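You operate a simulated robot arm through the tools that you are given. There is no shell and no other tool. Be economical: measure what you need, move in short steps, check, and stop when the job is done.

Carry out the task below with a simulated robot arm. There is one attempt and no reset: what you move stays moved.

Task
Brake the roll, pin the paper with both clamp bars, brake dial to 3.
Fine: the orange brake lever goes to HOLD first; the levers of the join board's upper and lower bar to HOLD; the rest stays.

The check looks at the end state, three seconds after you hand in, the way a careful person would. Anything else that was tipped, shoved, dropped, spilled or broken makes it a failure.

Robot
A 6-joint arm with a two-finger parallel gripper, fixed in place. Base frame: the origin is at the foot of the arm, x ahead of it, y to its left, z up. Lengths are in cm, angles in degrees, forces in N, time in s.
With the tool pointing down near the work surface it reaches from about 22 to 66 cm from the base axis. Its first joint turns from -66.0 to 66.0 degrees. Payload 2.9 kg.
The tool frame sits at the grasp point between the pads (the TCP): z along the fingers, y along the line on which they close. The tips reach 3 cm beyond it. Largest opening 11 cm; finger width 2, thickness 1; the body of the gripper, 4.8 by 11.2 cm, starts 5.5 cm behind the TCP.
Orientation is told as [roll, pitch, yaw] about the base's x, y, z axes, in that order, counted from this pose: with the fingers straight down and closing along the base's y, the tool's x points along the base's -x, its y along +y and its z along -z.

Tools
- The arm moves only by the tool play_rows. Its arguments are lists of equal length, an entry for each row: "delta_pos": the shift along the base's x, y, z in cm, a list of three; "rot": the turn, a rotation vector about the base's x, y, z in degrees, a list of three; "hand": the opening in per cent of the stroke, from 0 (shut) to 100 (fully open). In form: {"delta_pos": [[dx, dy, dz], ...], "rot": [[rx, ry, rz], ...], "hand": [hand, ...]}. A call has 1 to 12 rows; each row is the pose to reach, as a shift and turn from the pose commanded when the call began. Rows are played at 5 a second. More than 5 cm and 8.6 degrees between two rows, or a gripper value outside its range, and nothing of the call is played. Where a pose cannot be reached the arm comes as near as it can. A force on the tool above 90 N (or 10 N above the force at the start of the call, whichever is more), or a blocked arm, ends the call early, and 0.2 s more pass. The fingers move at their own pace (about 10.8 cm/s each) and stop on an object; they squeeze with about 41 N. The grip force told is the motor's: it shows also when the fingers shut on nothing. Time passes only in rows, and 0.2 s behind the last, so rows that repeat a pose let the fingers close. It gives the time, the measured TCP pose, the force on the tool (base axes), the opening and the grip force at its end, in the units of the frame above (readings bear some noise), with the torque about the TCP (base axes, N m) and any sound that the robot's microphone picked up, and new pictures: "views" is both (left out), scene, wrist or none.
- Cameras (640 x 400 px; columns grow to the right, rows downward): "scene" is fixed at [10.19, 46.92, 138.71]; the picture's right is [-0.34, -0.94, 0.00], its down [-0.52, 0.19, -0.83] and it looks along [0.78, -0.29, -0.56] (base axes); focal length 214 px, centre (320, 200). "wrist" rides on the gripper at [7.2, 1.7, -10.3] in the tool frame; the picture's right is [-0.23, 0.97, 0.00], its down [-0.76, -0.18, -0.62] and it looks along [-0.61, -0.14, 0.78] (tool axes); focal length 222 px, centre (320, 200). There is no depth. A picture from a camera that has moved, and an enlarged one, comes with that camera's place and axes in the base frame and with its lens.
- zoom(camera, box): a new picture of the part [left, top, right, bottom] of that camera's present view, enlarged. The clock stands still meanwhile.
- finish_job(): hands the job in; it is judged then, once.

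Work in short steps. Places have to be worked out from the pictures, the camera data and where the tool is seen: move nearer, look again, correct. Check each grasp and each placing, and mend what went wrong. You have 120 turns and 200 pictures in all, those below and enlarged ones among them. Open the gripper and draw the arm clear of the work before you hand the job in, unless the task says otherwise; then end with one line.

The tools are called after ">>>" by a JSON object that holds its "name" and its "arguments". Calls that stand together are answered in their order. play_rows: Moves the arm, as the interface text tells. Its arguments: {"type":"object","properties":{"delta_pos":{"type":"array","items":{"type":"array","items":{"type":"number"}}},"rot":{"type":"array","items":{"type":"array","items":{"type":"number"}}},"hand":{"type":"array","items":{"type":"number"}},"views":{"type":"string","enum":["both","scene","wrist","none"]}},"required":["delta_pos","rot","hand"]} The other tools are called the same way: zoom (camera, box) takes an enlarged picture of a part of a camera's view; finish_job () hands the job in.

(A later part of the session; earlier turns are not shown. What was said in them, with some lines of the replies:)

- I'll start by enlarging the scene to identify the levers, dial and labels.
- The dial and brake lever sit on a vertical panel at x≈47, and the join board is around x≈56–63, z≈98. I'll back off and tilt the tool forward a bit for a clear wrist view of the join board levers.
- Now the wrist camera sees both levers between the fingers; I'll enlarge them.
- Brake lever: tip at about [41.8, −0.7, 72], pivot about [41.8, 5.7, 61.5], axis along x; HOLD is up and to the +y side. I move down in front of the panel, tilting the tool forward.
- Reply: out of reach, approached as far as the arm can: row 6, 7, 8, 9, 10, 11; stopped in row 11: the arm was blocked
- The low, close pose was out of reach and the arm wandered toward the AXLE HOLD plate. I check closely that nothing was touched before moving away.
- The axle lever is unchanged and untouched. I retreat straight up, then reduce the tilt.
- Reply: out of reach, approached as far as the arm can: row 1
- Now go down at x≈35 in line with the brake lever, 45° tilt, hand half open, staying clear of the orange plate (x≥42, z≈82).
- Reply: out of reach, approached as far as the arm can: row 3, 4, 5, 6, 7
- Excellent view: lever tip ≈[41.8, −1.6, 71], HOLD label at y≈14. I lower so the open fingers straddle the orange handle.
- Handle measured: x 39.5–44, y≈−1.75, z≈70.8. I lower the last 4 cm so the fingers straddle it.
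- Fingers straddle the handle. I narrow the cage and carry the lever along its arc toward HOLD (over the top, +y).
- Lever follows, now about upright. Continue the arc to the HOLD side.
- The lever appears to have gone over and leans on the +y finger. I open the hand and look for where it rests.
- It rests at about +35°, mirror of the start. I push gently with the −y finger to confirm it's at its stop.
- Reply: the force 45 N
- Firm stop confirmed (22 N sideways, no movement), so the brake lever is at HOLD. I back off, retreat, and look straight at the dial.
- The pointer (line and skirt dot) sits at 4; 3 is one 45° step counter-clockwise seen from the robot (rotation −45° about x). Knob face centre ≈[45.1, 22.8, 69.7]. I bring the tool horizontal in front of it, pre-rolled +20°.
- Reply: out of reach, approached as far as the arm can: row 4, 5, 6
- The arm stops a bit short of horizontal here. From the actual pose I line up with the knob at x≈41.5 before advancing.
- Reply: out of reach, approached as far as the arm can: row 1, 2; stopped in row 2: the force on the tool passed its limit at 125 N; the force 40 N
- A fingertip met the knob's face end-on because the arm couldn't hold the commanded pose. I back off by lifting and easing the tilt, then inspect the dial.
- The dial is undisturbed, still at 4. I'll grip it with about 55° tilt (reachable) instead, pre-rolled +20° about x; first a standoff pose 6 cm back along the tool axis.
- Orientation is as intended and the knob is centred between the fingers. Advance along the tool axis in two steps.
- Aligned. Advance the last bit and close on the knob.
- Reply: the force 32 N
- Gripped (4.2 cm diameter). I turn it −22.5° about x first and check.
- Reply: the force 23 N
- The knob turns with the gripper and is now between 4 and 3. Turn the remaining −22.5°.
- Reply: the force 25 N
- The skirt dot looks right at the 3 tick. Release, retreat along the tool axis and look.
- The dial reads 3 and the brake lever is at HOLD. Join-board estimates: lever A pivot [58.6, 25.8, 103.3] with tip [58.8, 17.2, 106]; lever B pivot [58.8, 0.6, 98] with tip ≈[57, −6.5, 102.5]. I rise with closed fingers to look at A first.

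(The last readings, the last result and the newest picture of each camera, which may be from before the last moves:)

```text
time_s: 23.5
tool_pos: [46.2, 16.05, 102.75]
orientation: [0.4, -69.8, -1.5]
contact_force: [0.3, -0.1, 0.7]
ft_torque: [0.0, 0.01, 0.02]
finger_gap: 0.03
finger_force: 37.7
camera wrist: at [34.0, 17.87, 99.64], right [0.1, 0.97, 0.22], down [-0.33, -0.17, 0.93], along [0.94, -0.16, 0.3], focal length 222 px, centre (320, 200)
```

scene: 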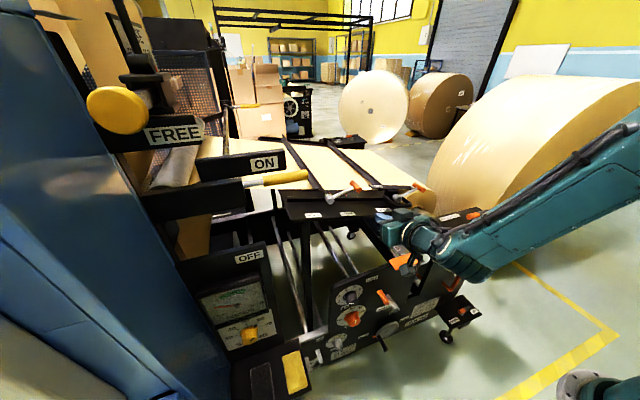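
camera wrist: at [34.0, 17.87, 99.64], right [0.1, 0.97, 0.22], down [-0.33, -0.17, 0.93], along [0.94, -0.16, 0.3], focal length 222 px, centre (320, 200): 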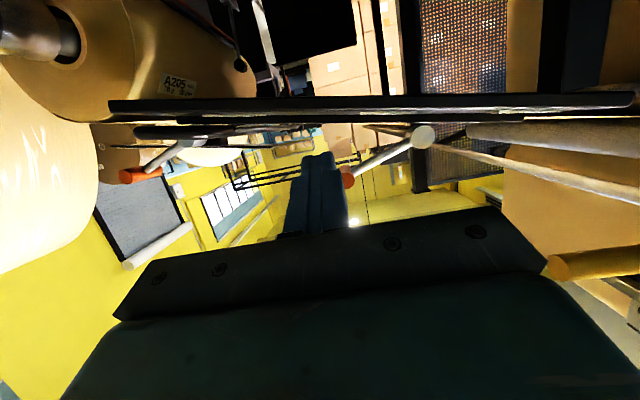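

Lever A's handle is at ≈[57–61, 17.3, 105.2], pivot [58.6, 25.6, 103]. I slide the closed fingers in below the handle.

>>> {"name": "play_rows", "arguments": {"delta_pos": [[3, 0.3, -0.4], [6, 0.4, -0.4], [9.3, 0.5, -0.4]], "rot": [[0, 0, 0], [0, 0, 0], [0, 0, 0]], "hand": [0, 0, 0]}}

>>> {"name": "zoom", "arguments": {"camera": "scene", "box": [290, 150, 450, 250]}}

```text
time_s: 24.3
tool_pos: [55.41, 16.54, 102.5]
orientation: [0.4, -70.0, -1.6]
contact_force: [0.2, 0.0, 0.1]
ft_torque: [0.0, 0.01, -0.01]
finger_gap: 0.0
finger_force: 37.2
camera wrist: at [43.27, 18.44, 99.28], right [0.1, 0.97, 0.22], down [-0.33, -0.17, 0.93], along [0.94, -0.16, 0.3], focal length 222 px, centre (320, 200)
```

scene: 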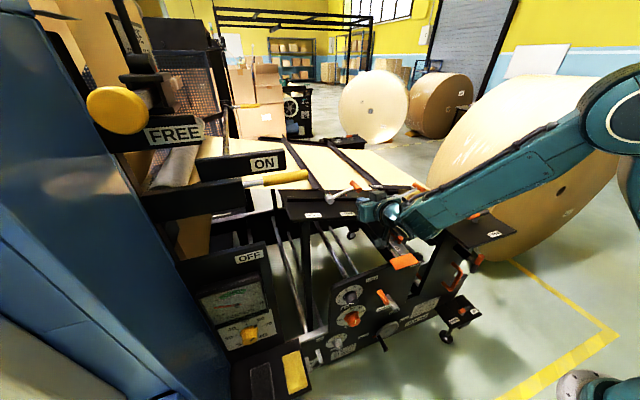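
wrist: 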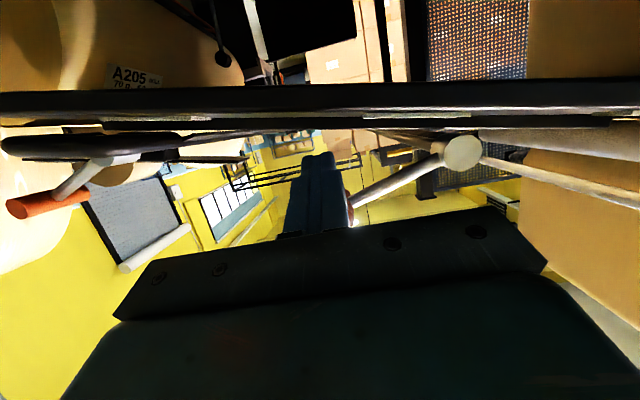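

```text
4.00 times, centred on (370, 200) of scene
camera zoom: at [10.19, 46.92, 138.71], right [-0.34, -0.94, 0.0], down [-0.52, 0.19, -0.83], along [0.78, -0.29, -0.56], focal length 858 px, centre (120, 200)
```

zoom: 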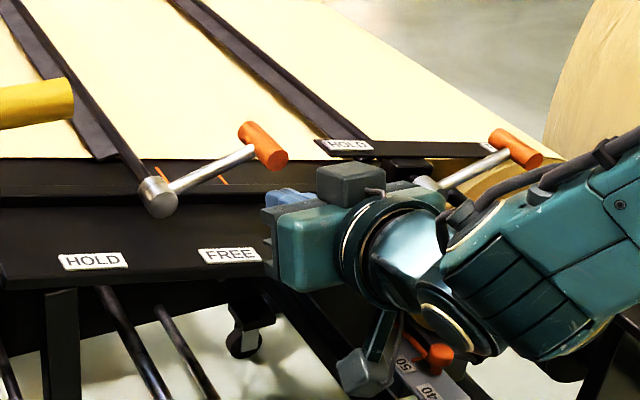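

The finger is just below/left of the handle. I push it up along the arc around the pivot, first part.

>>> {"name": "play_rows", "arguments": {"delta_pos": [[0.5, 0.5, 0.5], [0.8, 0.66, 1.7], [0.8, 1.0, 3.85], [0.8, 1.9, 5.9], [0.8, 3.3, 7.55]], "rot": [[0, 0, 0], [0, 0, 0], [0, 0, 0], [0, 0, 0], [0, 0, 0]], "hand": [0, 0, 0, 0, 0]}}

>>> {"name": "zoom", "arguments": {"camera": "scene", "box": [290, 150, 450, 250]}}

```text
time_s: 25.5
tool_pos: [56.16, 19.94, 109.95]
orientation: [0.6, -70.0, -1.7]
contact_force: [-0.1, -0.8, 0.2]
ft_torque: [0.06, 0.03, 0.0]
finger_gap: 0.01
finger_force: 37.5
camera wrist: at [44.01, 21.89, 106.81], right [0.1, 0.97, 0.22], down [-0.33, -0.17, 0.93], along [0.94, -0.16, 0.3], focal length 222 px, centre (320, 200)
```

scene: 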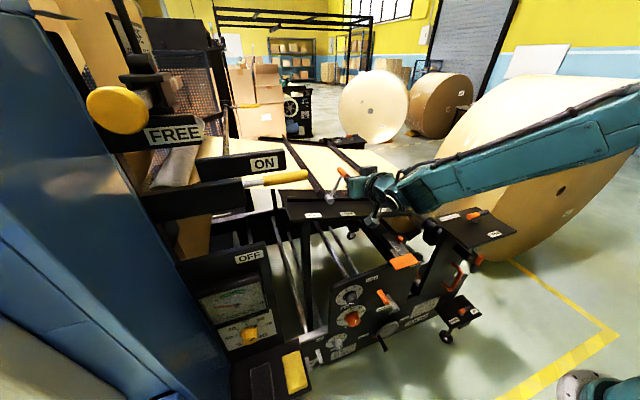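
wrist: 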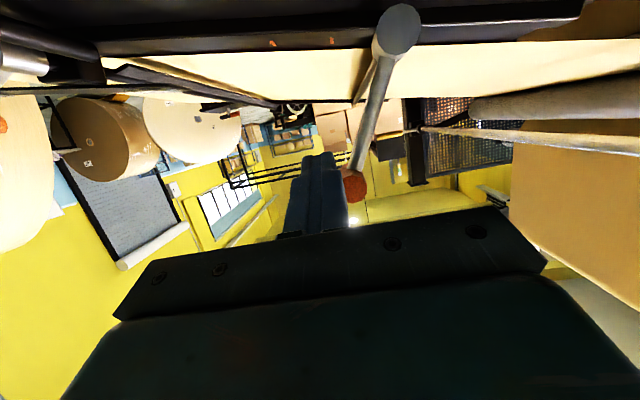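

```text
4.00 times, centred on (370, 200) of scene
camera zoom: at [10.19, 46.91, 138.71], right [-0.34, -0.94, 0.0], down [-0.52, 0.19, -0.83], along [0.78, -0.29, -0.56], focal length 858 px, centre (120, 200)
```

zoom: 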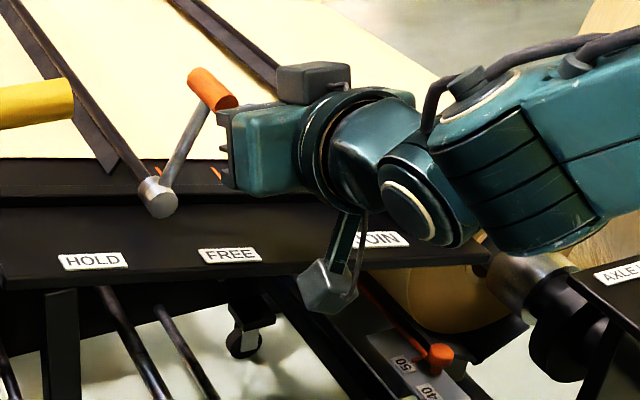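

Lever A is near upright. I carry on over the top, flattening the tool so the hand stays below the yellow ON handle (end at ≈[53, 34, 116]).

>>> {"name": "play_rows", "arguments": {"delta_pos": [[0, 1.7, 1.65], [0, 3.8, 2.2], [0, 6.1, 2.15]], "rot": [[0, -5, 0], [0, -10, 0], [0, -15, 0]], "hand": [0, 0, 0]}}

>>> {"name": "zoom", "arguments": {"camera": "scene", "box": [270, 130, 430, 230]}}

```text
time_s: 26.4
tool_pos: [56.31, 23.64, 111.9]
orientation: [-10.9, -83.8, 6.6]
contact_force: [-6.5, -12.4, 3.1]
ft_torque: [0.0, -0.06, -0.1]
finger_gap: 0.0
finger_force: 37.7
stopped in row 3: the force on the tool passed its limit at 104 N (the readings are from after the stop); the commanded pose is now the measured one
camera wrist: at [45.43, 25.97, 105.81], right [0.09, 0.97, 0.21], down [-0.55, -0.12, 0.83], along [0.83, -0.19, 0.52], focal length 222 px, centre (320, 200)
```

scene: 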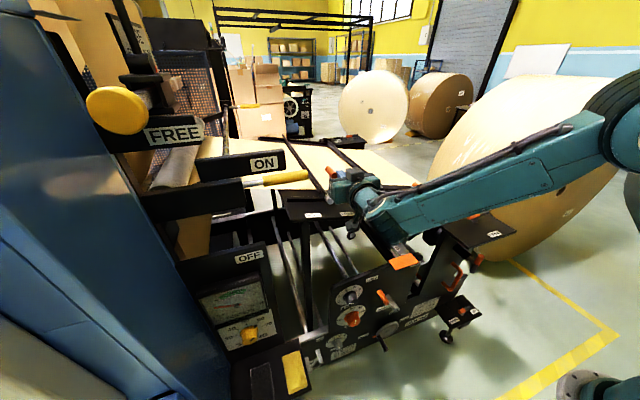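
wrist: 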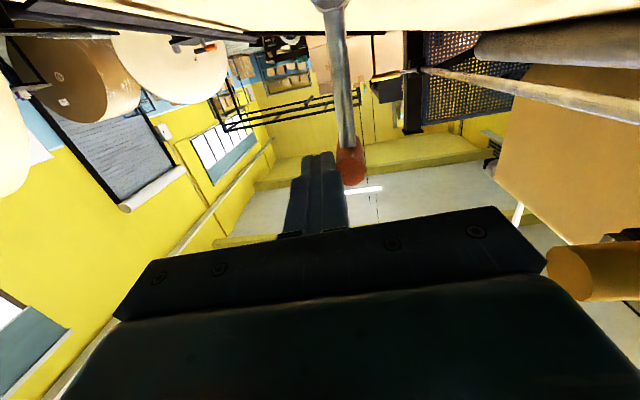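

```text
4.00 times, centred on (350, 180) of scene
camera zoom: at [10.16, 46.88, 138.73], right [-0.34, -0.94, 0.0], down [-0.52, 0.19, -0.83], along [0.78, -0.29, -0.56], focal length 858 px, centre (200, 280)
```

zoom: 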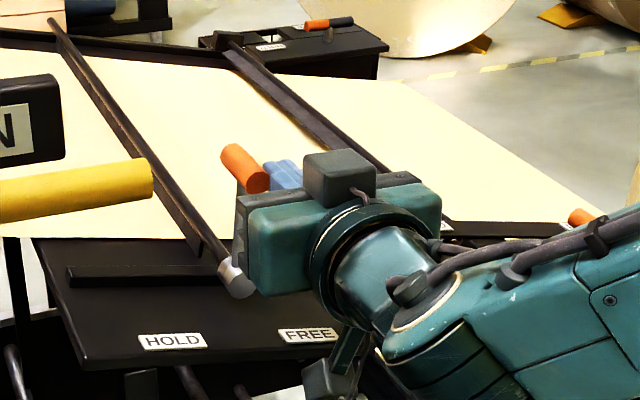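

The lever is upright and the push met a firm 104 N. I back off slightly to see whether the lever stays, and whether it's really a stop.

>>> {"name": "play_rows", "arguments": {"delta_pos": [[0, -1.5, 0], [0, -2.5, 0], [0, -2.5, 0]], "rot": [[0, 0, 0], [0, 0, 0], [0, 0, 0]], "hand": [0, 0, 0]}}

>>> {"name": "zoom", "arguments": {"camera": "scene", "box": [270, 130, 430, 230]}}

```text
time_s: 27.2
tool_pos: [56.43, 21.53, 111.75]
orientation: [-9.4, -83.8, 5.6]
contact_force: [-0.2, -0.1, 1.0]
ft_torque: [-0.02, 0.01, 0.01]
finger_gap: 0.0
finger_force: 38.2
camera wrist: at [45.46, 23.79, 105.71], right [0.09, 0.97, 0.21], down [-0.55, -0.13, 0.83], along [0.83, -0.19, 0.52], focal length 222 px, centre (320, 200)
```

scene: 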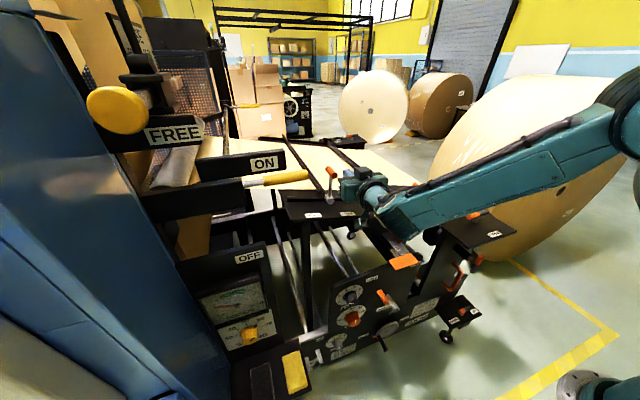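
wrist: 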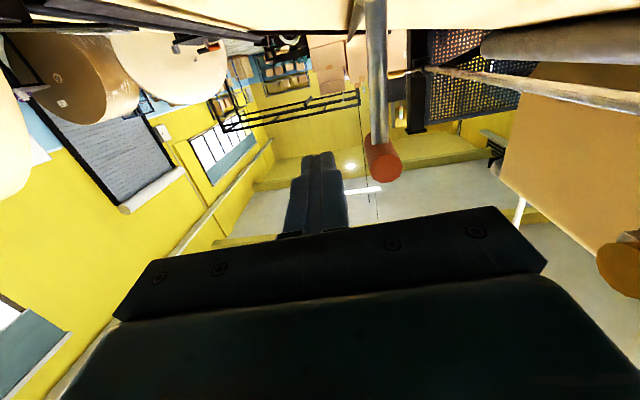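

```text
4.00 times, centred on (350, 180) of scene
camera zoom: at [10.19, 46.92, 138.71], right [-0.34, -0.94, 0.0], down [-0.52, 0.19, -0.83], along [0.78, -0.29, -0.56], focal length 858 px, centre (200, 280)
```

zoom: 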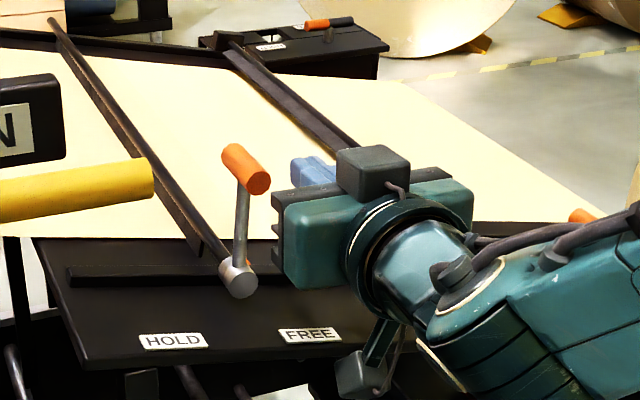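

The lever stays upright, and the bar's flange has swung from lifted to pointing down on the paper. I push once more, slowly, to check whether this is truly the end stop.

>>> {"name": "play_rows", "arguments": {"delta_pos": [[0.5, 1.2, -0.3], [0.5, 1.7, -0.3], [0.5, 2.0, -0.3], [0.5, 2.3, -0.3], [0.5, 2.5, -0.3]], "rot": [[0, 0, 0], [0, 0, 0], [0, 0, 0], [0, 0, 0], [0, 0, 0]], "hand": [0, 0, 0, 0, 0], "views": "wrist"}}

>>> {"name": "zoom", "arguments": {"camera": "scene", "box": [270, 130, 430, 230]}}

```text
time_s: 28.4
tool_pos: [56.89, 23.35, 111.51]
orientation: [-12.4, -83.6, 7.9]
contact_force: [-17.5, -36.8, -2.8]
ft_torque: [0.07, -0.01, 0.18]
finger_gap: 0.01
finger_force: 37.4
camera wrist: at [45.93, 25.73, 105.52], right [0.1, 0.97, 0.2], down [-0.55, -0.12, 0.83], along [0.83, -0.19, 0.52], focal length 222 px, centre (320, 200)
```

wrist: 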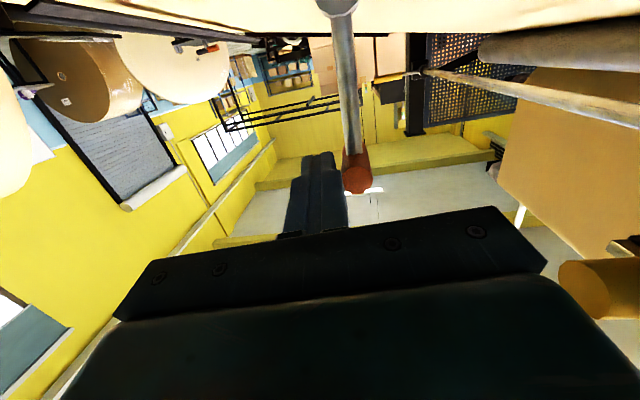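

```text
4.00 times, centred on (350, 180) of scene
camera zoom: at [10.14, 46.8, 138.75], right [-0.34, -0.94, 0.0], down [-0.52, 0.19, -0.83], along [0.78, -0.29, -0.56], focal length 858 px, centre (200, 280)
```

zoom: 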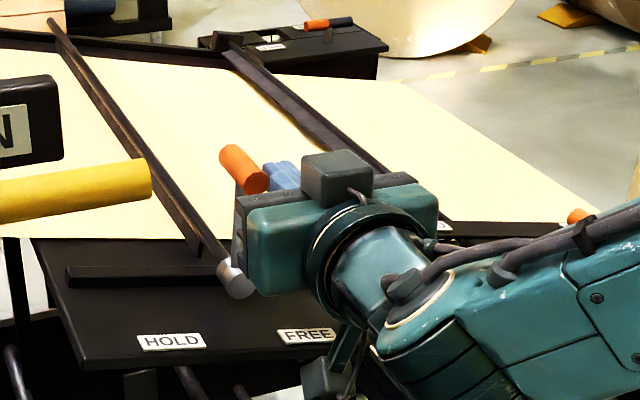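

It's a solid end stop, so upper-bar lever is fully over, with its strip pressed down. I retreat and move across toward lever B.

>>> {"name": "play_rows", "arguments": {"delta_pos": [[0, -2.5, 0], [-3, -4, 0], [-6, -7, 0], [-9, -11, -1], [-10, -15, -2.5], [-10, -19, -4.5], [-10, -23, -6.5]], "rot": [[0, 0, 0], [0, 0, 0], [2, 4, 0], [4.5, 8, 0], [4.5, 12, 0], [4.5, 14, 0], [4.5, 14, 0]], "hand": [0, 0, 0, 0, 0, 0, 0]}}

>>> {"name": "zoom", "arguments": {"camera": "scene", "box": [290, 130, 450, 230]}}

```text
refused: row 4 steps farther than a row can; nothing moved
```

```text
4.00 times, centred on (370, 180) of scene
camera zoom: at [10.14, 46.8, 138.75], right [-0.34, -0.94, 0.0], down [-0.52, 0.19, -0.83], along [0.78, -0.29, -0.56], focal length 858 px, centre (120, 280)
```

zoom: 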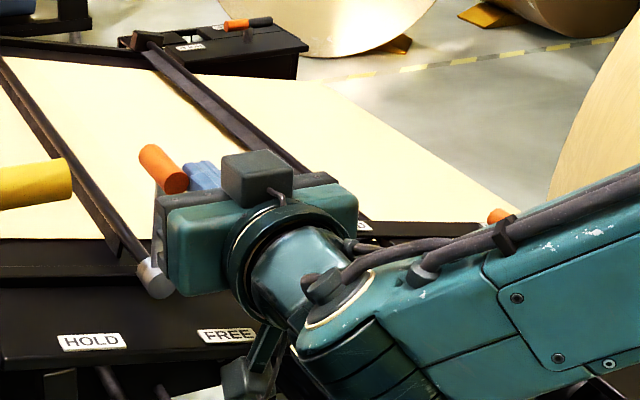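

Row 4 was slightly too long; same path with smaller steps.

>>> {"name": "play_rows", "arguments": {"delta_pos": [[0, -2.5, 0], [-3, -4, 0], [-6, -7, 0], [-8.5, -10, -0.5], [-10, -14, -1.5], [-10, -18, -3.5], [-10, -22, -5.5], [-10, -23.5, -6.5]], "rot": [[0, 0, 0], [0, 0, 0], [2, 4, 0], [4.5, 8, 0], [4.5, 12, 0], [4.5, 14, 0], [4.5, 14, 0], [4.5, 14, 0]], "hand": [0, 0, 0, 0, 0, 0, 0, 0]}}

>>> {"name": "zoom", "arguments": {"camera": "scene", "box": [290, 130, 450, 230]}}

```text
time_s: 30.2
tool_pos: [46.64, 0.37, 104.93]
orientation: [7.3, -69.4, -10.8]
contact_force: [-0.5, -0.7, 0.0]
ft_torque: [-0.02, -0.02, -0.04]
finger_gap: 0.03
finger_force: 37.9
camera wrist: at [34.6, 3.07, 101.81], right [0.15, 0.96, 0.26], down [-0.33, -0.2, 0.92], along [0.93, -0.22, 0.29], focal length 222 px, centre (320, 200)
```

scene: 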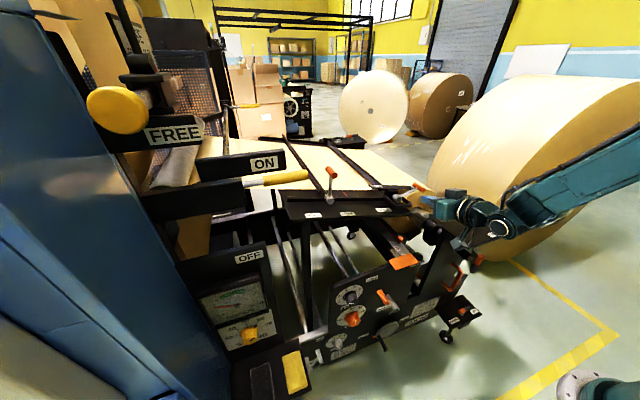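
wrist: 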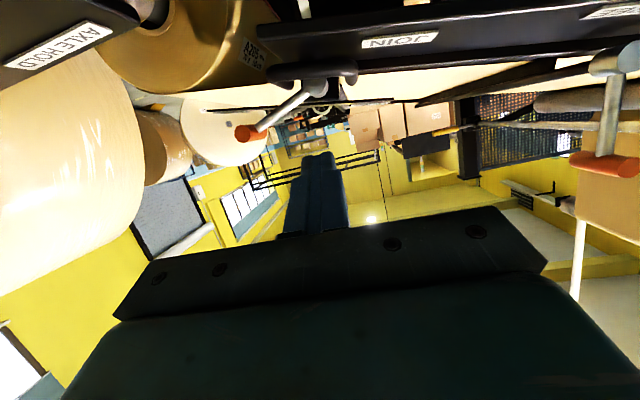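

```text
4.00 times, centred on (370, 180) of scene
camera zoom: at [10.19, 46.92, 138.71], right [-0.34, -0.94, 0.0], down [-0.52, 0.19, -0.83], along [0.78, -0.29, -0.56], focal length 858 px, centre (120, 280)
```

zoom: 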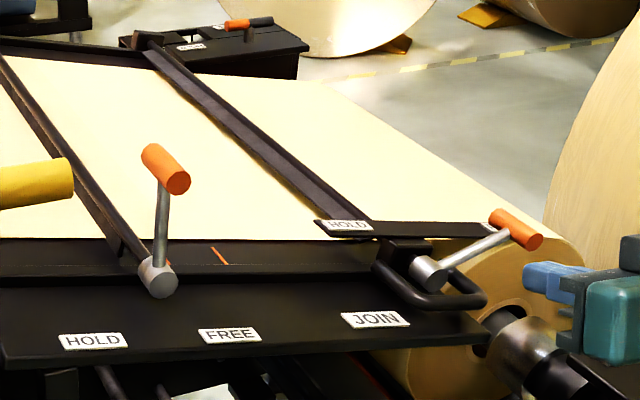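

Lever A stands upright and holds. Lever B: handle ≈[57–61, −7.3, 100.8], pivot ≈[58.8, 0.9, 98.2]; the U-guard is below. I lower beside it and slide the closed fingers under the handle.

>>> {"name": "play_rows", "arguments": {"delta_pos": [[1, -3, -2], [2, -6, -4], [3.4, -8.4, -6.2], [6.4, -8.4, -6.2], [8.4, -8.4, -6.2]], "rot": [[0, 0, 0], [0, 0, 0], [0, 0, 0], [0, 0, 0], [0, 0, 0]], "hand": [0, 0, 0, 0, 0]}}

>>> {"name": "zoom", "arguments": {"camera": "scene", "box": [350, 150, 510, 250]}}

```text
time_s: 31.4
tool_pos: [55.22, -7.9, 98.67]
orientation: [7.3, -69.5, -10.7]
contact_force: [0.4, 0.2, 0.2]
ft_torque: [0.03, 0.02, 0.04]
finger_gap: 0.01
finger_force: 37.9
camera wrist: at [43.14, -5.27, 95.61], right [0.15, 0.96, 0.26], down [-0.33, -0.2, 0.92], along [0.93, -0.22, 0.29], focal length 222 px, centre (320, 200)
```

scene: 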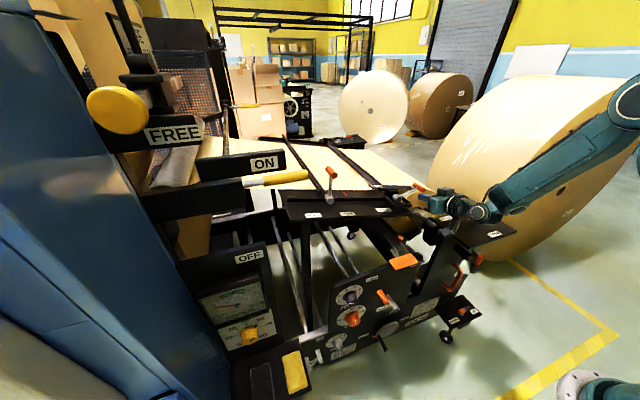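
wrist: 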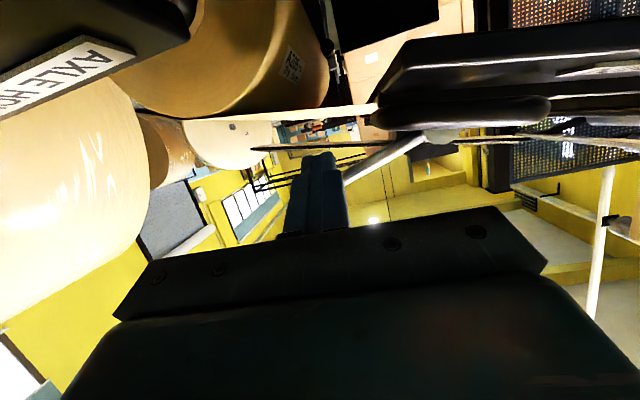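

```text
4.00 times, centred on (430, 200) of scene
camera zoom: at [10.19, 46.92, 138.71], right [-0.34, -0.94, 0.0], down [-0.52, 0.19, -0.83], along [0.78, -0.29, -0.56], focal length 858 px, centre (-120, 200)
```

zoom: 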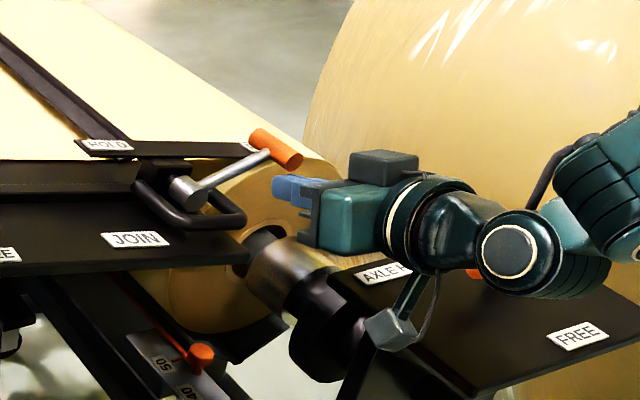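

The fingers are under handle B. I advance slightly and push up along the arc.

>>> {"name": "play_rows", "arguments": {"delta_pos": [[1.2, 0, 0], [1.4, 0, 1.1], [1.4, 0.4, 3.1], [1.4, 1.4, 5.1], [1.4, 2.85, 6.9]], "rot": [[0, 0, 0], [0, 0, 0], [0, 0, 0], [0, 0, 0], [0, 0, 0]], "hand": [0, 0, 0, 0, 0]}}

>>> {"name": "zoom", "arguments": {"camera": "scene", "box": [330, 130, 490, 230]}}

```text
time_s: 32.6
tool_pos: [56.94, -5.07, 106.11]
orientation: [7.3, -69.8, -10.9]
contact_force: [-0.1, -1.0, 1.1]
ft_torque: [-0.01, -0.01, 0.02]
finger_gap: 0.04
finger_force: 38.1
camera wrist: at [44.86, -2.42, 102.94], right [0.15, 0.96, 0.26], down [-0.34, -0.19, 0.92], along [0.93, -0.22, 0.3], focal length 222 px, centre (320, 200)
```

scene: 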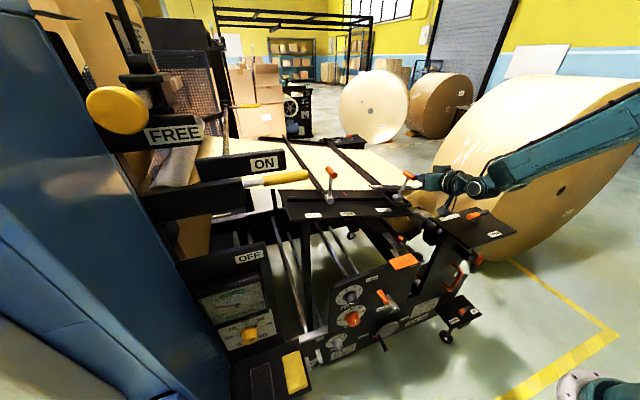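
wrist: 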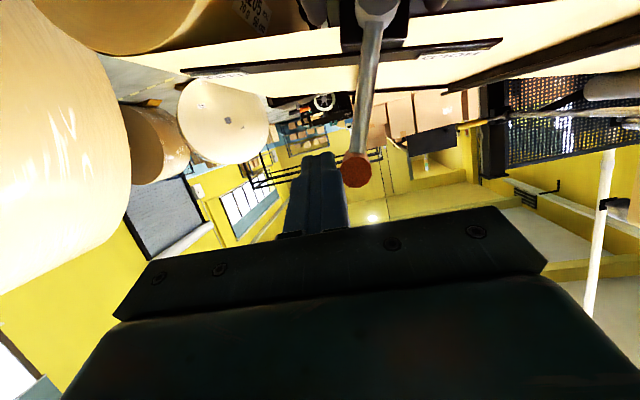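

```text
4.00 times, centred on (410, 180) of scene
camera zoom: at [10.19, 46.91, 138.71], right [-0.34, -0.94, 0.0], down [-0.52, 0.19, -0.83], along [0.78, -0.29, -0.56], focal length 858 px, centre (-40, 280)
```

zoom: 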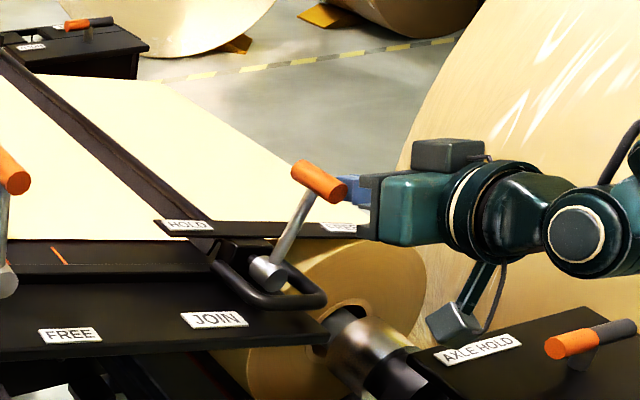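

Lever B follows nicely. Continue toward +y in small steps until it meets its stop.

>>> {"name": "play_rows", "arguments": {"delta_pos": [[0, 1.8, 1.2], [0, 3.2, 1.7], [0, 4.3, 1.9], [0, 5, 1.9], [0, 5.6, 1.9], [0, 6.2, 1.8], [0, 6.8, 1.7]], "rot": [[0, 0, 0], [0, 0, 0], [0, 0, 0], [0, 0, 0], [0, 0, 0], [0, 0, 0], [0, 0, 0]], "hand": [0, 0, 0, 0, 0, 0, 0]}}

>>> {"name": "zoom", "arguments": {"camera": "scene", "box": [330, 130, 490, 230]}}

```text
time_s: 34.2
tool_pos: [56.53, 1.91, 107.45]
orientation: [7.3, -69.5, -10.8]
contact_force: [0.2, -4.9, 3.2]
ft_torque: [-0.01, -0.02, -0.03]
finger_gap: 0.0
finger_force: 37.6
camera wrist: at [44.55, 4.42, 104.45], right [0.14, 0.96, 0.26], down [-0.33, -0.2, 0.92], along [0.93, -0.22, 0.29], focal length 222 px, centre (320, 200)
```

scene: 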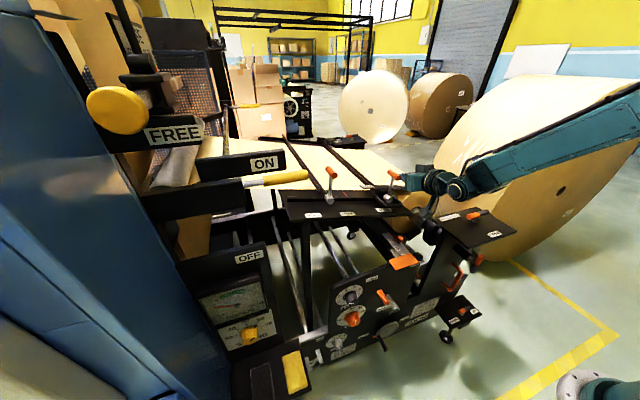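
wrist: 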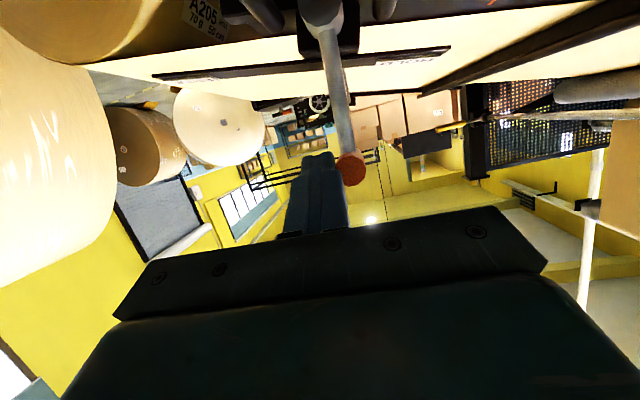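

```text
4.00 times, centred on (410, 180) of scene
camera zoom: at [10.18, 46.91, 138.71], right [-0.34, -0.94, 0.0], down [-0.52, 0.19, -0.83], along [0.78, -0.29, -0.56], focal length 858 px, centre (-40, 280)
```

zoom: 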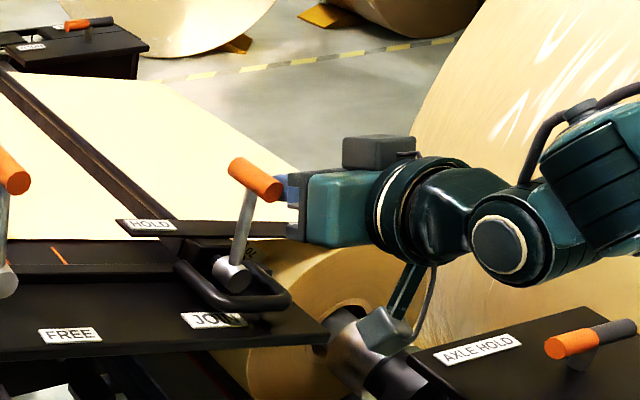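

Trouble: once lever B reached its upright stop, the whole lower bar carriage (pivot, plate, U-grip) slid about 3 cm in +y. The rest should stay, so I need to slide it back. First I withdraw the fingers to the −y side and up, then look from above.

>>> {"name": "play_rows", "arguments": {"delta_pos": [[0, -1.5, 0], [-3, -2.5, 1], [-6, -2.5, 4], [-9, -1, 8], [-10, 1, 12], [-10, 4, 15]], "rot": [[0, 0, 0], [0, 4, 0], [0, 12, 0], [0, 20, 0], [0, 28, 0], [0, 36, 0]], "hand": [0, 0, 0, 0, 0, 0]}}

>>> {"name": "zoom", "arguments": {"camera": "scene", "box": [330, 150, 450, 225]}}

>>> {"name": "zoom", "arguments": {"camera": "wrist", "box": [200, 50, 440, 200]}}

```text
refused: row 4 steps farther than a row can; nothing moved
```

```text
5.33 times, centred on (390, 188) of scene
camera zoom: at [10.18, 46.91, 138.71], right [-0.34, -0.94, 0.0], down [-0.52, 0.19, -0.83], along [0.78, -0.29, -0.56], focal length 1144 px, centre (-53, 267)
```

zoom: 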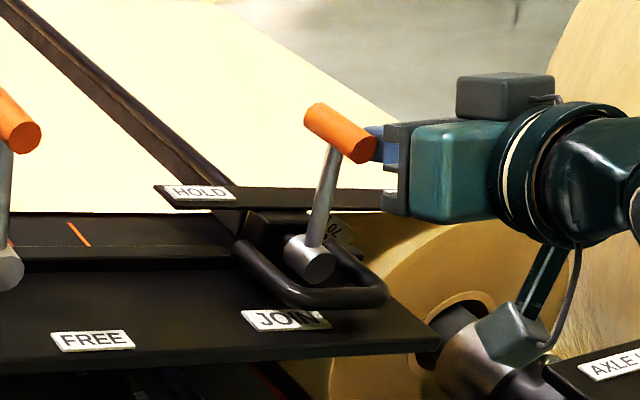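

```text
2.67 times, centred on (320, 125) of wrist
camera zoom: at [44.55, 4.42, 104.45], right [0.14, 0.96, 0.26], down [-0.33, -0.2, 0.92], along [0.93, -0.22, 0.29], focal length 592 px, centre (320, 400)
```

zoom: 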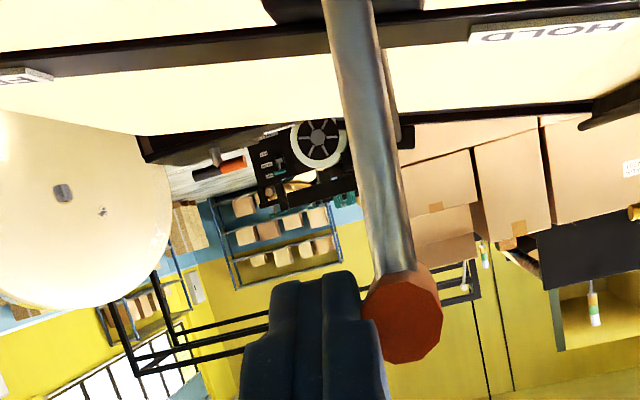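

Lever B is upright at its stop like A; the carriage moved about +3.7 cm. Withdrawing with smaller steps.

>>> {"name": "play_rows", "arguments": {"delta_pos": [[0, -1.5, 0], [-3, -2.5, 1], [-6, -2.5, 4], [-8.5, -1.5, 7.5], [-10, 1, 11], [-10, 4, 14]], "rot": [[0, 0, 0], [0, 4, 0], [0, 12, 0], [0, 20, 0], [0, 28, 0], [0, 36, 0]], "hand": [0, 0, 0, 0, 0, 0]}}

>>> {"name": "zoom", "arguments": {"camera": "scene", "box": [330, 150, 450, 225]}}

>>> {"name": "zoom", "arguments": {"camera": "wrist", "box": [200, 50, 440, 200]}}

```text
time_s: 35.6
tool_pos: [46.15, 5.68, 121.48]
orientation: [-0.3, -33.8, -4.5]
contact_force: [-1.0, -0.2, 0.0]
ft_torque: [0.0, -0.01, 0.02]
finger_gap: 0.0
finger_force: 38.1
camera wrist: at [34.62, 8.33, 126.07], right [0.27, 0.96, 0.12], down [0.27, -0.2, 0.94], along [0.92, -0.22, -0.31], focal length 222 px, centre (320, 200)
```

scene: 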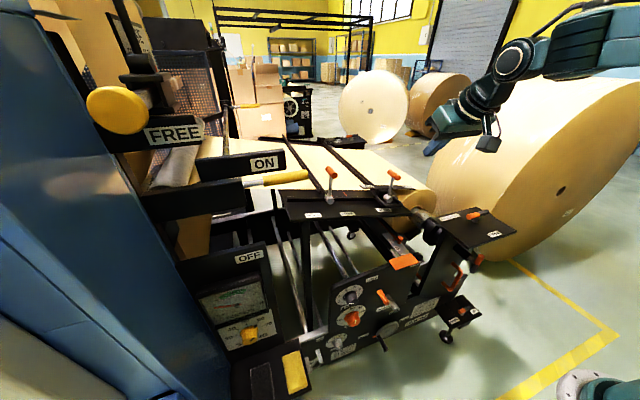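
wrist: 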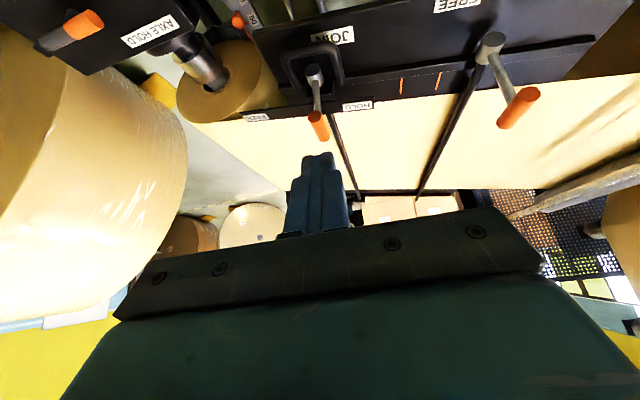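

```text
5.33 times, centred on (390, 188) of scene
camera zoom: at [10.19, 46.92, 138.71], right [-0.34, -0.94, 0.0], down [-0.52, 0.19, -0.83], along [0.78, -0.29, -0.56], focal length 1144 px, centre (-53, 267)
```

zoom: 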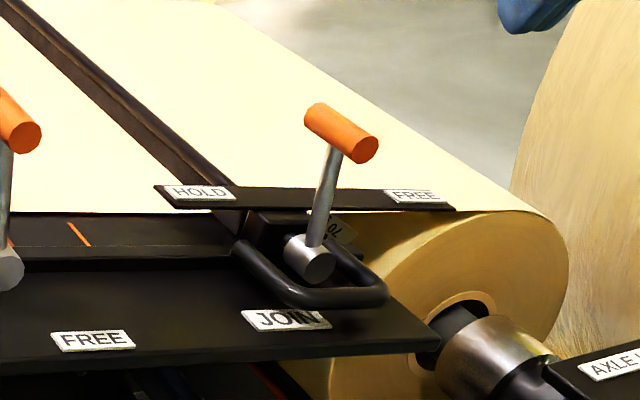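

```text
2.67 times, centred on (320, 125) of wrist
camera zoom: at [34.62, 8.33, 126.07], right [0.27, 0.96, 0.12], down [0.27, -0.2, 0.94], along [0.92, -0.22, -0.31], focal length 592 px, centre (320, 400)
```

zoom: 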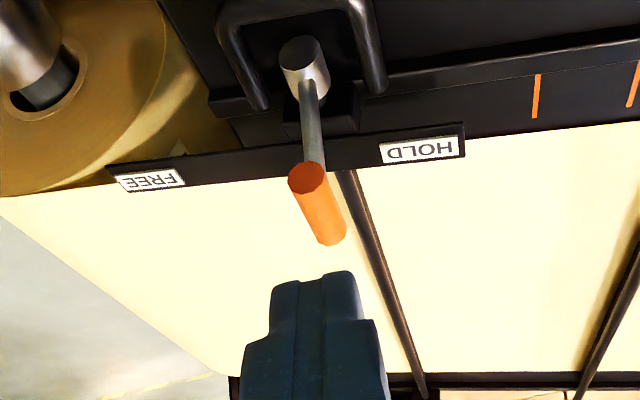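

Good: U-grip front bar is at x≈55.8, z≈98.7 with its +y leg at y≈8.3; pivot B now [58.5, 4.0, 98.4]. I'll push that leg back in −y with the closed fingers. Move to the +y side first.

>>> {"name": "play_rows", "arguments": {"delta_pos": [[0, 1, -3], [0, 2, -6], [0.5, 3, -9.5], [1, 4, -13], [1.5, 5, -16.5], [2, 6, -19.5], [3, 6, -21]], "rot": [[0, -7, 0], [0, -14, 0], [0, -21, 0], [0, -28, 1], [0, -35, 2], [0, -41, 3], [0, -46, 3]], "hand": [0, 0, 0, 0, 0, 0, 0]}}

>>> {"name": "zoom", "arguments": {"camera": "scene", "box": [330, 150, 450, 225]}}

```text
time_s: 37.2
tool_pos: [49.46, 11.75, 100.0]
orientation: [11.1, -79.4, -11.6]
contact_force: [0.6, 0.8, -0.3]
ft_torque: [0.0, -0.01, -0.06]
finger_gap: 0.01
finger_force: 37.3
camera wrist: at [37.9, 13.76, 94.89], right [0.05, 0.96, 0.26], down [-0.48, -0.2, 0.85], along [0.88, -0.17, 0.45], focal length 222 px, centre (320, 200)
```

scene: 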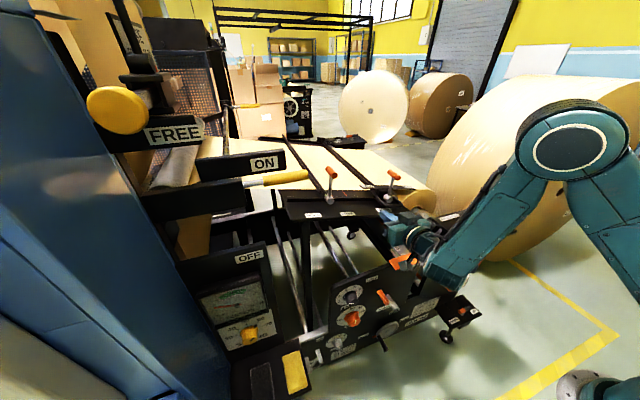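
wrist: 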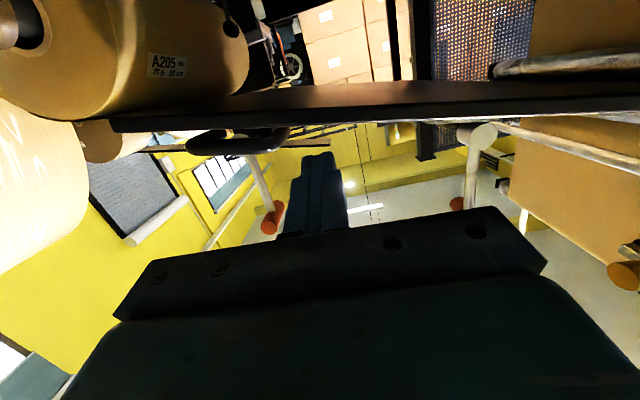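

```text
5.33 times, centred on (390, 188) of scene
camera zoom: at [10.19, 46.92, 138.71], right [-0.34, -0.94, 0.0], down [-0.52, 0.19, -0.83], along [0.78, -0.29, -0.56], focal length 1144 px, centre (-53, 267)
```

zoom: 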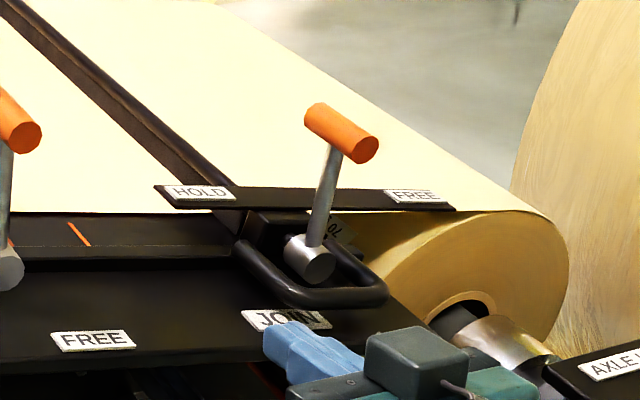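

The fingers are lined up just beyond the U-grip's +y leg. Slide forward over the board to x≈55.

>>> {"name": "play_rows", "arguments": {"delta_pos": [[2, 0.5, 0], [4, 0.5, -0.2], [5.6, 0.5, -0.4]], "rot": [[0, 0, 0], [0, 0, 0], [0, 0, 0]], "hand": [0, 0, 0], "views": "wrist"}}

>>> {"name": "zoom", "arguments": {"camera": "scene", "box": [330, 150, 450, 225]}}

```text
time_s: 38.0
tool_pos: [55.17, 12.35, 99.86]
orientation: [11.4, -79.5, -11.7]
contact_force: [-0.2, 0.5, 0.4]
ft_torque: [0.01, -0.01, -0.01]
finger_gap: 0.01
finger_force: 37.7
camera wrist: at [43.74, 14.31, 94.71], right [0.05, 0.96, 0.26], down [-0.48, -0.2, 0.85], along [0.88, -0.17, 0.45], focal length 222 px, centre (320, 200)
```

wrist: 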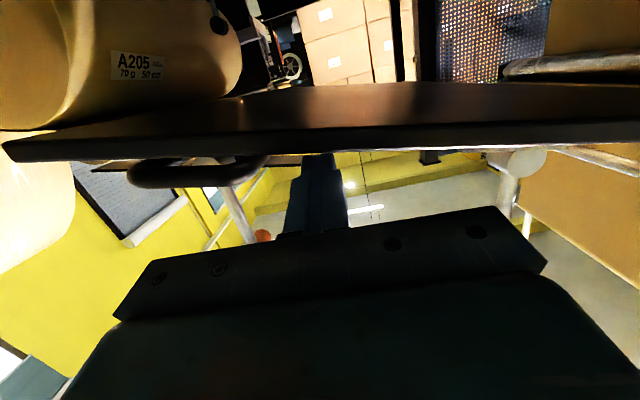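

```text
5.33 times, centred on (390, 188) of scene
camera zoom: at [10.19, 46.92, 138.71], right [-0.34, -0.94, 0.0], down [-0.52, 0.19, -0.83], along [0.78, -0.29, -0.56], focal length 1144 px, centre (-53, 267)
```

zoom: 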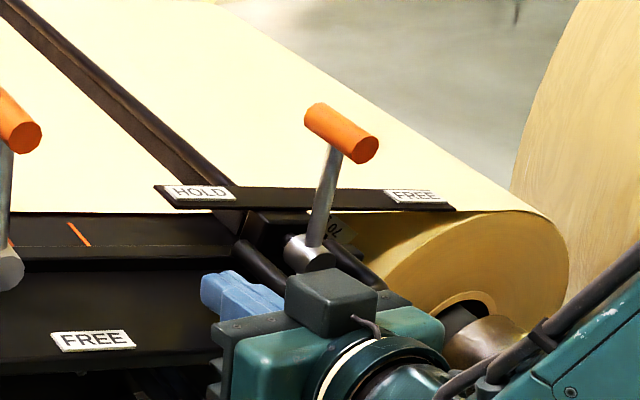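

Clear of everything; I lower 0.5 cm and push toward −y in small steps, first part.

>>> {"name": "play_rows", "arguments": {"delta_pos": [[0, -0.5, -0.5], [0, -1.5, -0.5], [0, -2.3, -0.5], [0, -3.0, -0.5], [0, -3.6, -0.5], [0, -4.2, -0.5]], "rot": [[0, 0, 0], [0, 0, 0], [0, 0, 0], [0, 0, 0], [0, 0, 0], [0, 0, 0]], "hand": [0, 0, 0, 0, 0, 0], "views": "none"}}

>>> {"name": "zoom", "arguments": {"camera": "scene", "box": [330, 150, 450, 225]}}

```text
time_s: 39.4
tool_pos: [55.37, 8.04, 99.34]
orientation: [11.1, -79.5, -11.6]
contact_force: [-0.5, 0.7, -0.1]
ft_torque: [0.0, 0.0, 0.02]
finger_gap: 0.01
finger_force: 37.5
```

```text
5.33 times, centred on (390, 188) of scene
camera zoom: at [10.19, 46.92, 138.71], right [-0.34, -0.94, 0.0], down [-0.52, 0.19, -0.83], along [0.78, -0.29, -0.56], focal length 1144 px, centre (-53, 267)
```

zoom: 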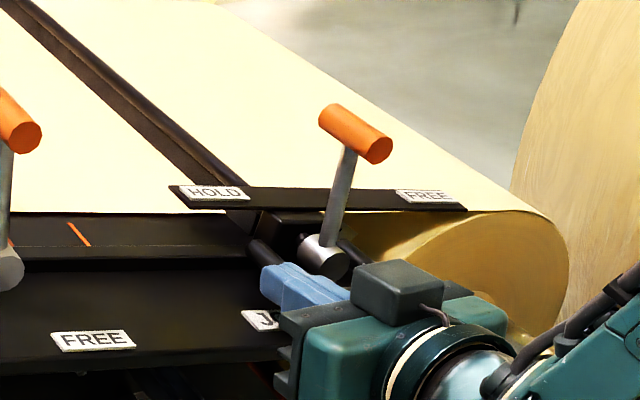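

It slides back easily with the lever staying upright: ~1.2 cm so far. About 2.8 cm remains.

>>> {"name": "play_rows", "arguments": {"delta_pos": [[0, -0.6, 0], [0, -1.2, 0], [0, -1.8, 0], [0, -2.4, 0]], "rot": [[0, 0, 0], [0, 0, 0], [0, 0, 0], [0, 0, 0]], "hand": [0, 0, 0, 0], "views": "none"}}

>>> {"name": "zoom", "arguments": {"camera": "scene", "box": [270, 160, 400, 241]}}

>>> {"name": "zoom", "arguments": {"camera": "scene", "box": [330, 150, 450, 225]}}

```text
time_s: 40.4
tool_pos: [55.43, 5.73, 99.52]
orientation: [11.2, -79.5, -11.8]
contact_force: [0.0, -0.3, 0.4]
ft_torque: [-0.01, 0.02, 0.01]
finger_gap: 0.01
finger_force: 38.2
```

```text
4.92 times, centred on (335, 200) of scene
camera zoom: at [10.19, 46.92, 138.71], right [-0.34, -0.94, 0.0], down [-0.52, 0.19, -0.83], along [0.78, -0.29, -0.56], focal length 1056 px, centre (246, 198)
```

zoom: 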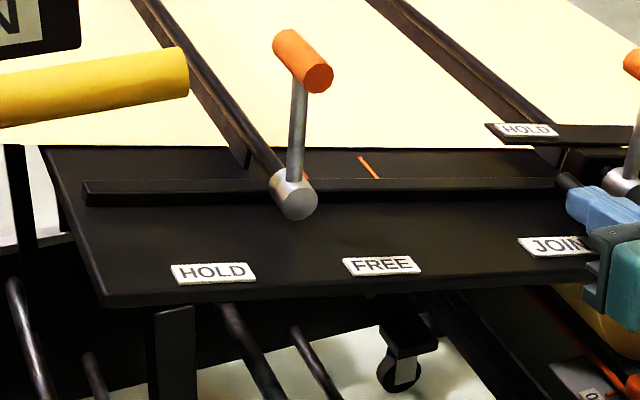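

```text
5.33 times, centred on (390, 188) of scene
camera zoom: at [10.19, 46.92, 138.71], right [-0.34, -0.94, 0.0], down [-0.52, 0.19, -0.83], along [0.78, -0.29, -0.56], focal length 1144 px, centre (-53, 267)
```

zoom: 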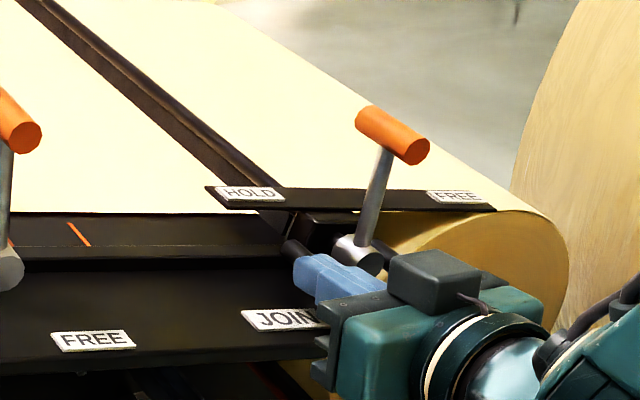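

In the identical crop as at the start, the plate and HOLD label of the lower bar are at the same pixels (tip 487,125; label 497–557), so it's restored. Withdraw: first +y off the grip, then straight back and up.

>>> {"name": "play_rows", "arguments": {"delta_pos": [[0, 1.2, 0.2], [-3, 1.5, 0.5], [-6, 1.5, 1], [-9, 1.5, 2.5], [-11, 1.5, 6], [-12, 1.5, 10], [-12, 1.5, 14], [-12, 1.5, 18]], "rot": [[0, 0, 0], [0, 0, 0], [0, 0, 0], [0, 6, 0], [0, 14, 0], [0, 22, 0], [0, 30, 0], [0, 38, 0]], "hand": [0, 0, 0, 0, 0, 20, 40, 60]}}

>>> {"name": "zoom", "arguments": {"camera": "scene", "box": [310, 260, 490, 372]}}

>>> {"name": "zoom", "arguments": {"camera": "scene", "box": [310, 150, 430, 225]}}

>>> {"name": "zoom", "arguments": {"camera": "wrist", "box": [200, 0, 520, 200]}}

```text
time_s: 42.2
tool_pos: [43.37, 6.9, 117.62]
orientation: [1.5, -41.7, -2.7]
contact_force: [-0.2, 0.2, -0.6]
ft_torque: [-0.02, 0.0, -0.01]
finger_gap: 6.59
finger_force: 0.0
camera wrist: at [31.13, 8.88, 120.61], right [0.2, 0.97, 0.17], down [0.15, -0.2, 0.97], along [0.97, -0.17, -0.18], focal length 222 px, centre (320, 200)
```

scene: 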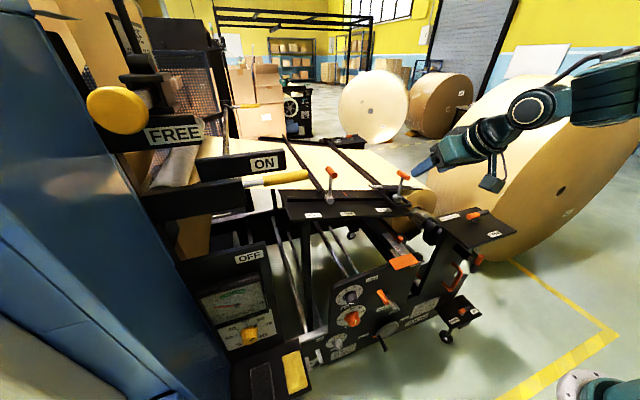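
wrist: 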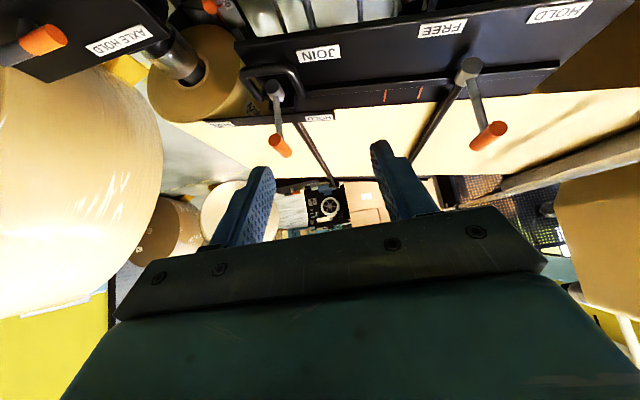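

```text
3.56 times, centred on (400, 316) of scene
camera zoom: at [10.19, 46.92, 138.71], right [-0.34, -0.94, 0.0], down [-0.52, 0.19, -0.83], along [0.78, -0.29, -0.56], focal length 763 px, centre (36, -212)
```

zoom: 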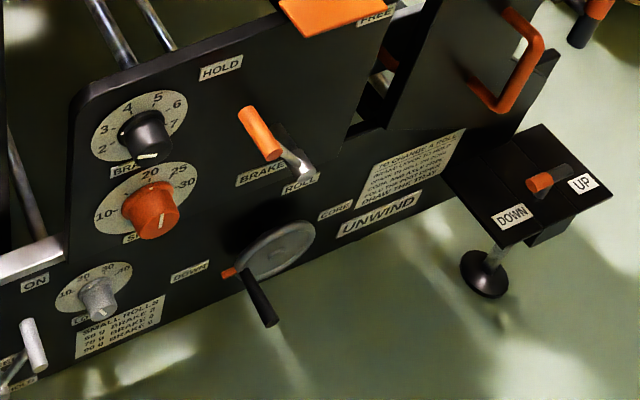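

```text
5.33 times, centred on (370, 188) of scene
camera zoom: at [10.19, 46.92, 138.71], right [-0.34, -0.94, 0.0], down [-0.52, 0.19, -0.83], along [0.78, -0.29, -0.56], focal length 1144 px, centre (53, 267)
```

zoom: 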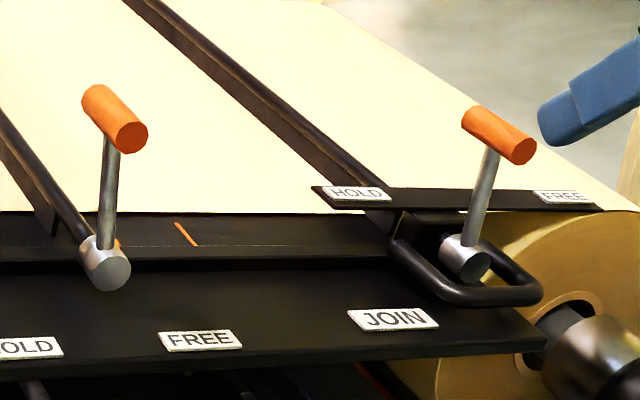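

```text
2.00 times, centred on (360, 100) of wrist
camera zoom: at [31.13, 8.88, 120.61], right [0.2, 0.97, 0.17], down [0.15, -0.2, 0.97], along [0.97, -0.17, -0.18], focal length 444 px, centre (240, 400)
```

zoom: 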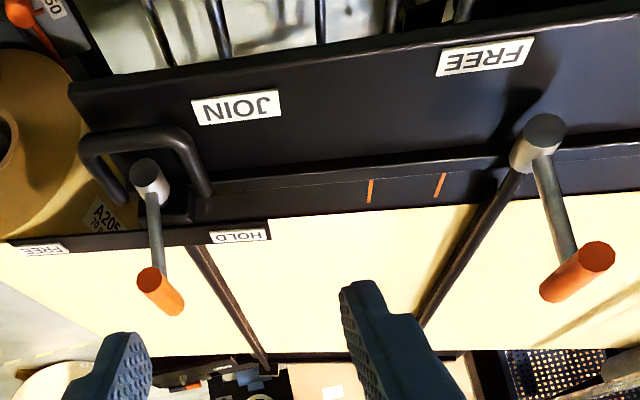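

Both bar levers are upright at HOLD with the lower bar in its original place. The brake lever is at HOLD, the dial points to 3 and everything else is unchanged. I draw the arm a bit further clear before handing in.

>>> {"name": "play_rows", "arguments": {"delta_pos": [[-2, 0, 3], [-4, 0, 6], [-6, 0, 8]], "rot": [[0, 5, 0], [0, 10, 0], [0, 15, 0]], "hand": [80, 100, 100], "views": "scene"}}

>>> {"name": "zoom", "arguments": {"camera": "scene", "box": [390, 190, 530, 278]}}

```text
time_s: 43.0
tool_pos: [37.03, 7.09, 125.75]
orientation: [0.7, -26.6, -2.4]
contact_force: [0.5, 0.4, 0.7]
ft_torque: [0.0, 0.02, 0.0]
finger_gap: 10.99
finger_force: 0.0
```

scene: 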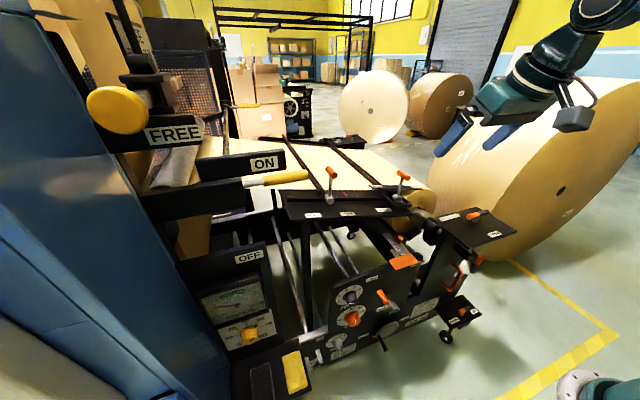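

```text
4.55 times, centred on (460, 234) of scene
camera zoom: at [10.19, 46.92, 138.71], right [-0.34, -0.94, 0.0], down [-0.52, 0.19, -0.83], along [0.78, -0.29, -0.56], focal length 975 px, centre (-316, 46)
```

zoom: 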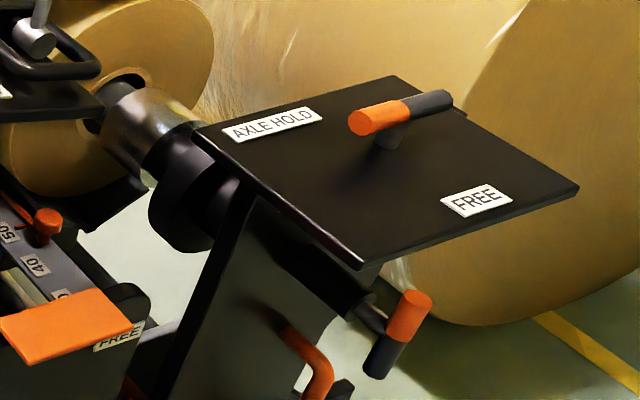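

The axle lever, core crank and other parts match their starting pictures and the arm is clear, so I hand in.

>>> {"name": "finish_job", "arguments": {}}

```text
The job is handed in.
```

I set the brake lever to HOLD first, then turned the brake dial to 3 and put both clamp-bar levers at HOLD. The lower bar slid about 4 cm when its lever reached the stop, and I pushed it back to where it started. I took the upright stop of both bar levers as HOLD; neither points straight at its HOLD label.
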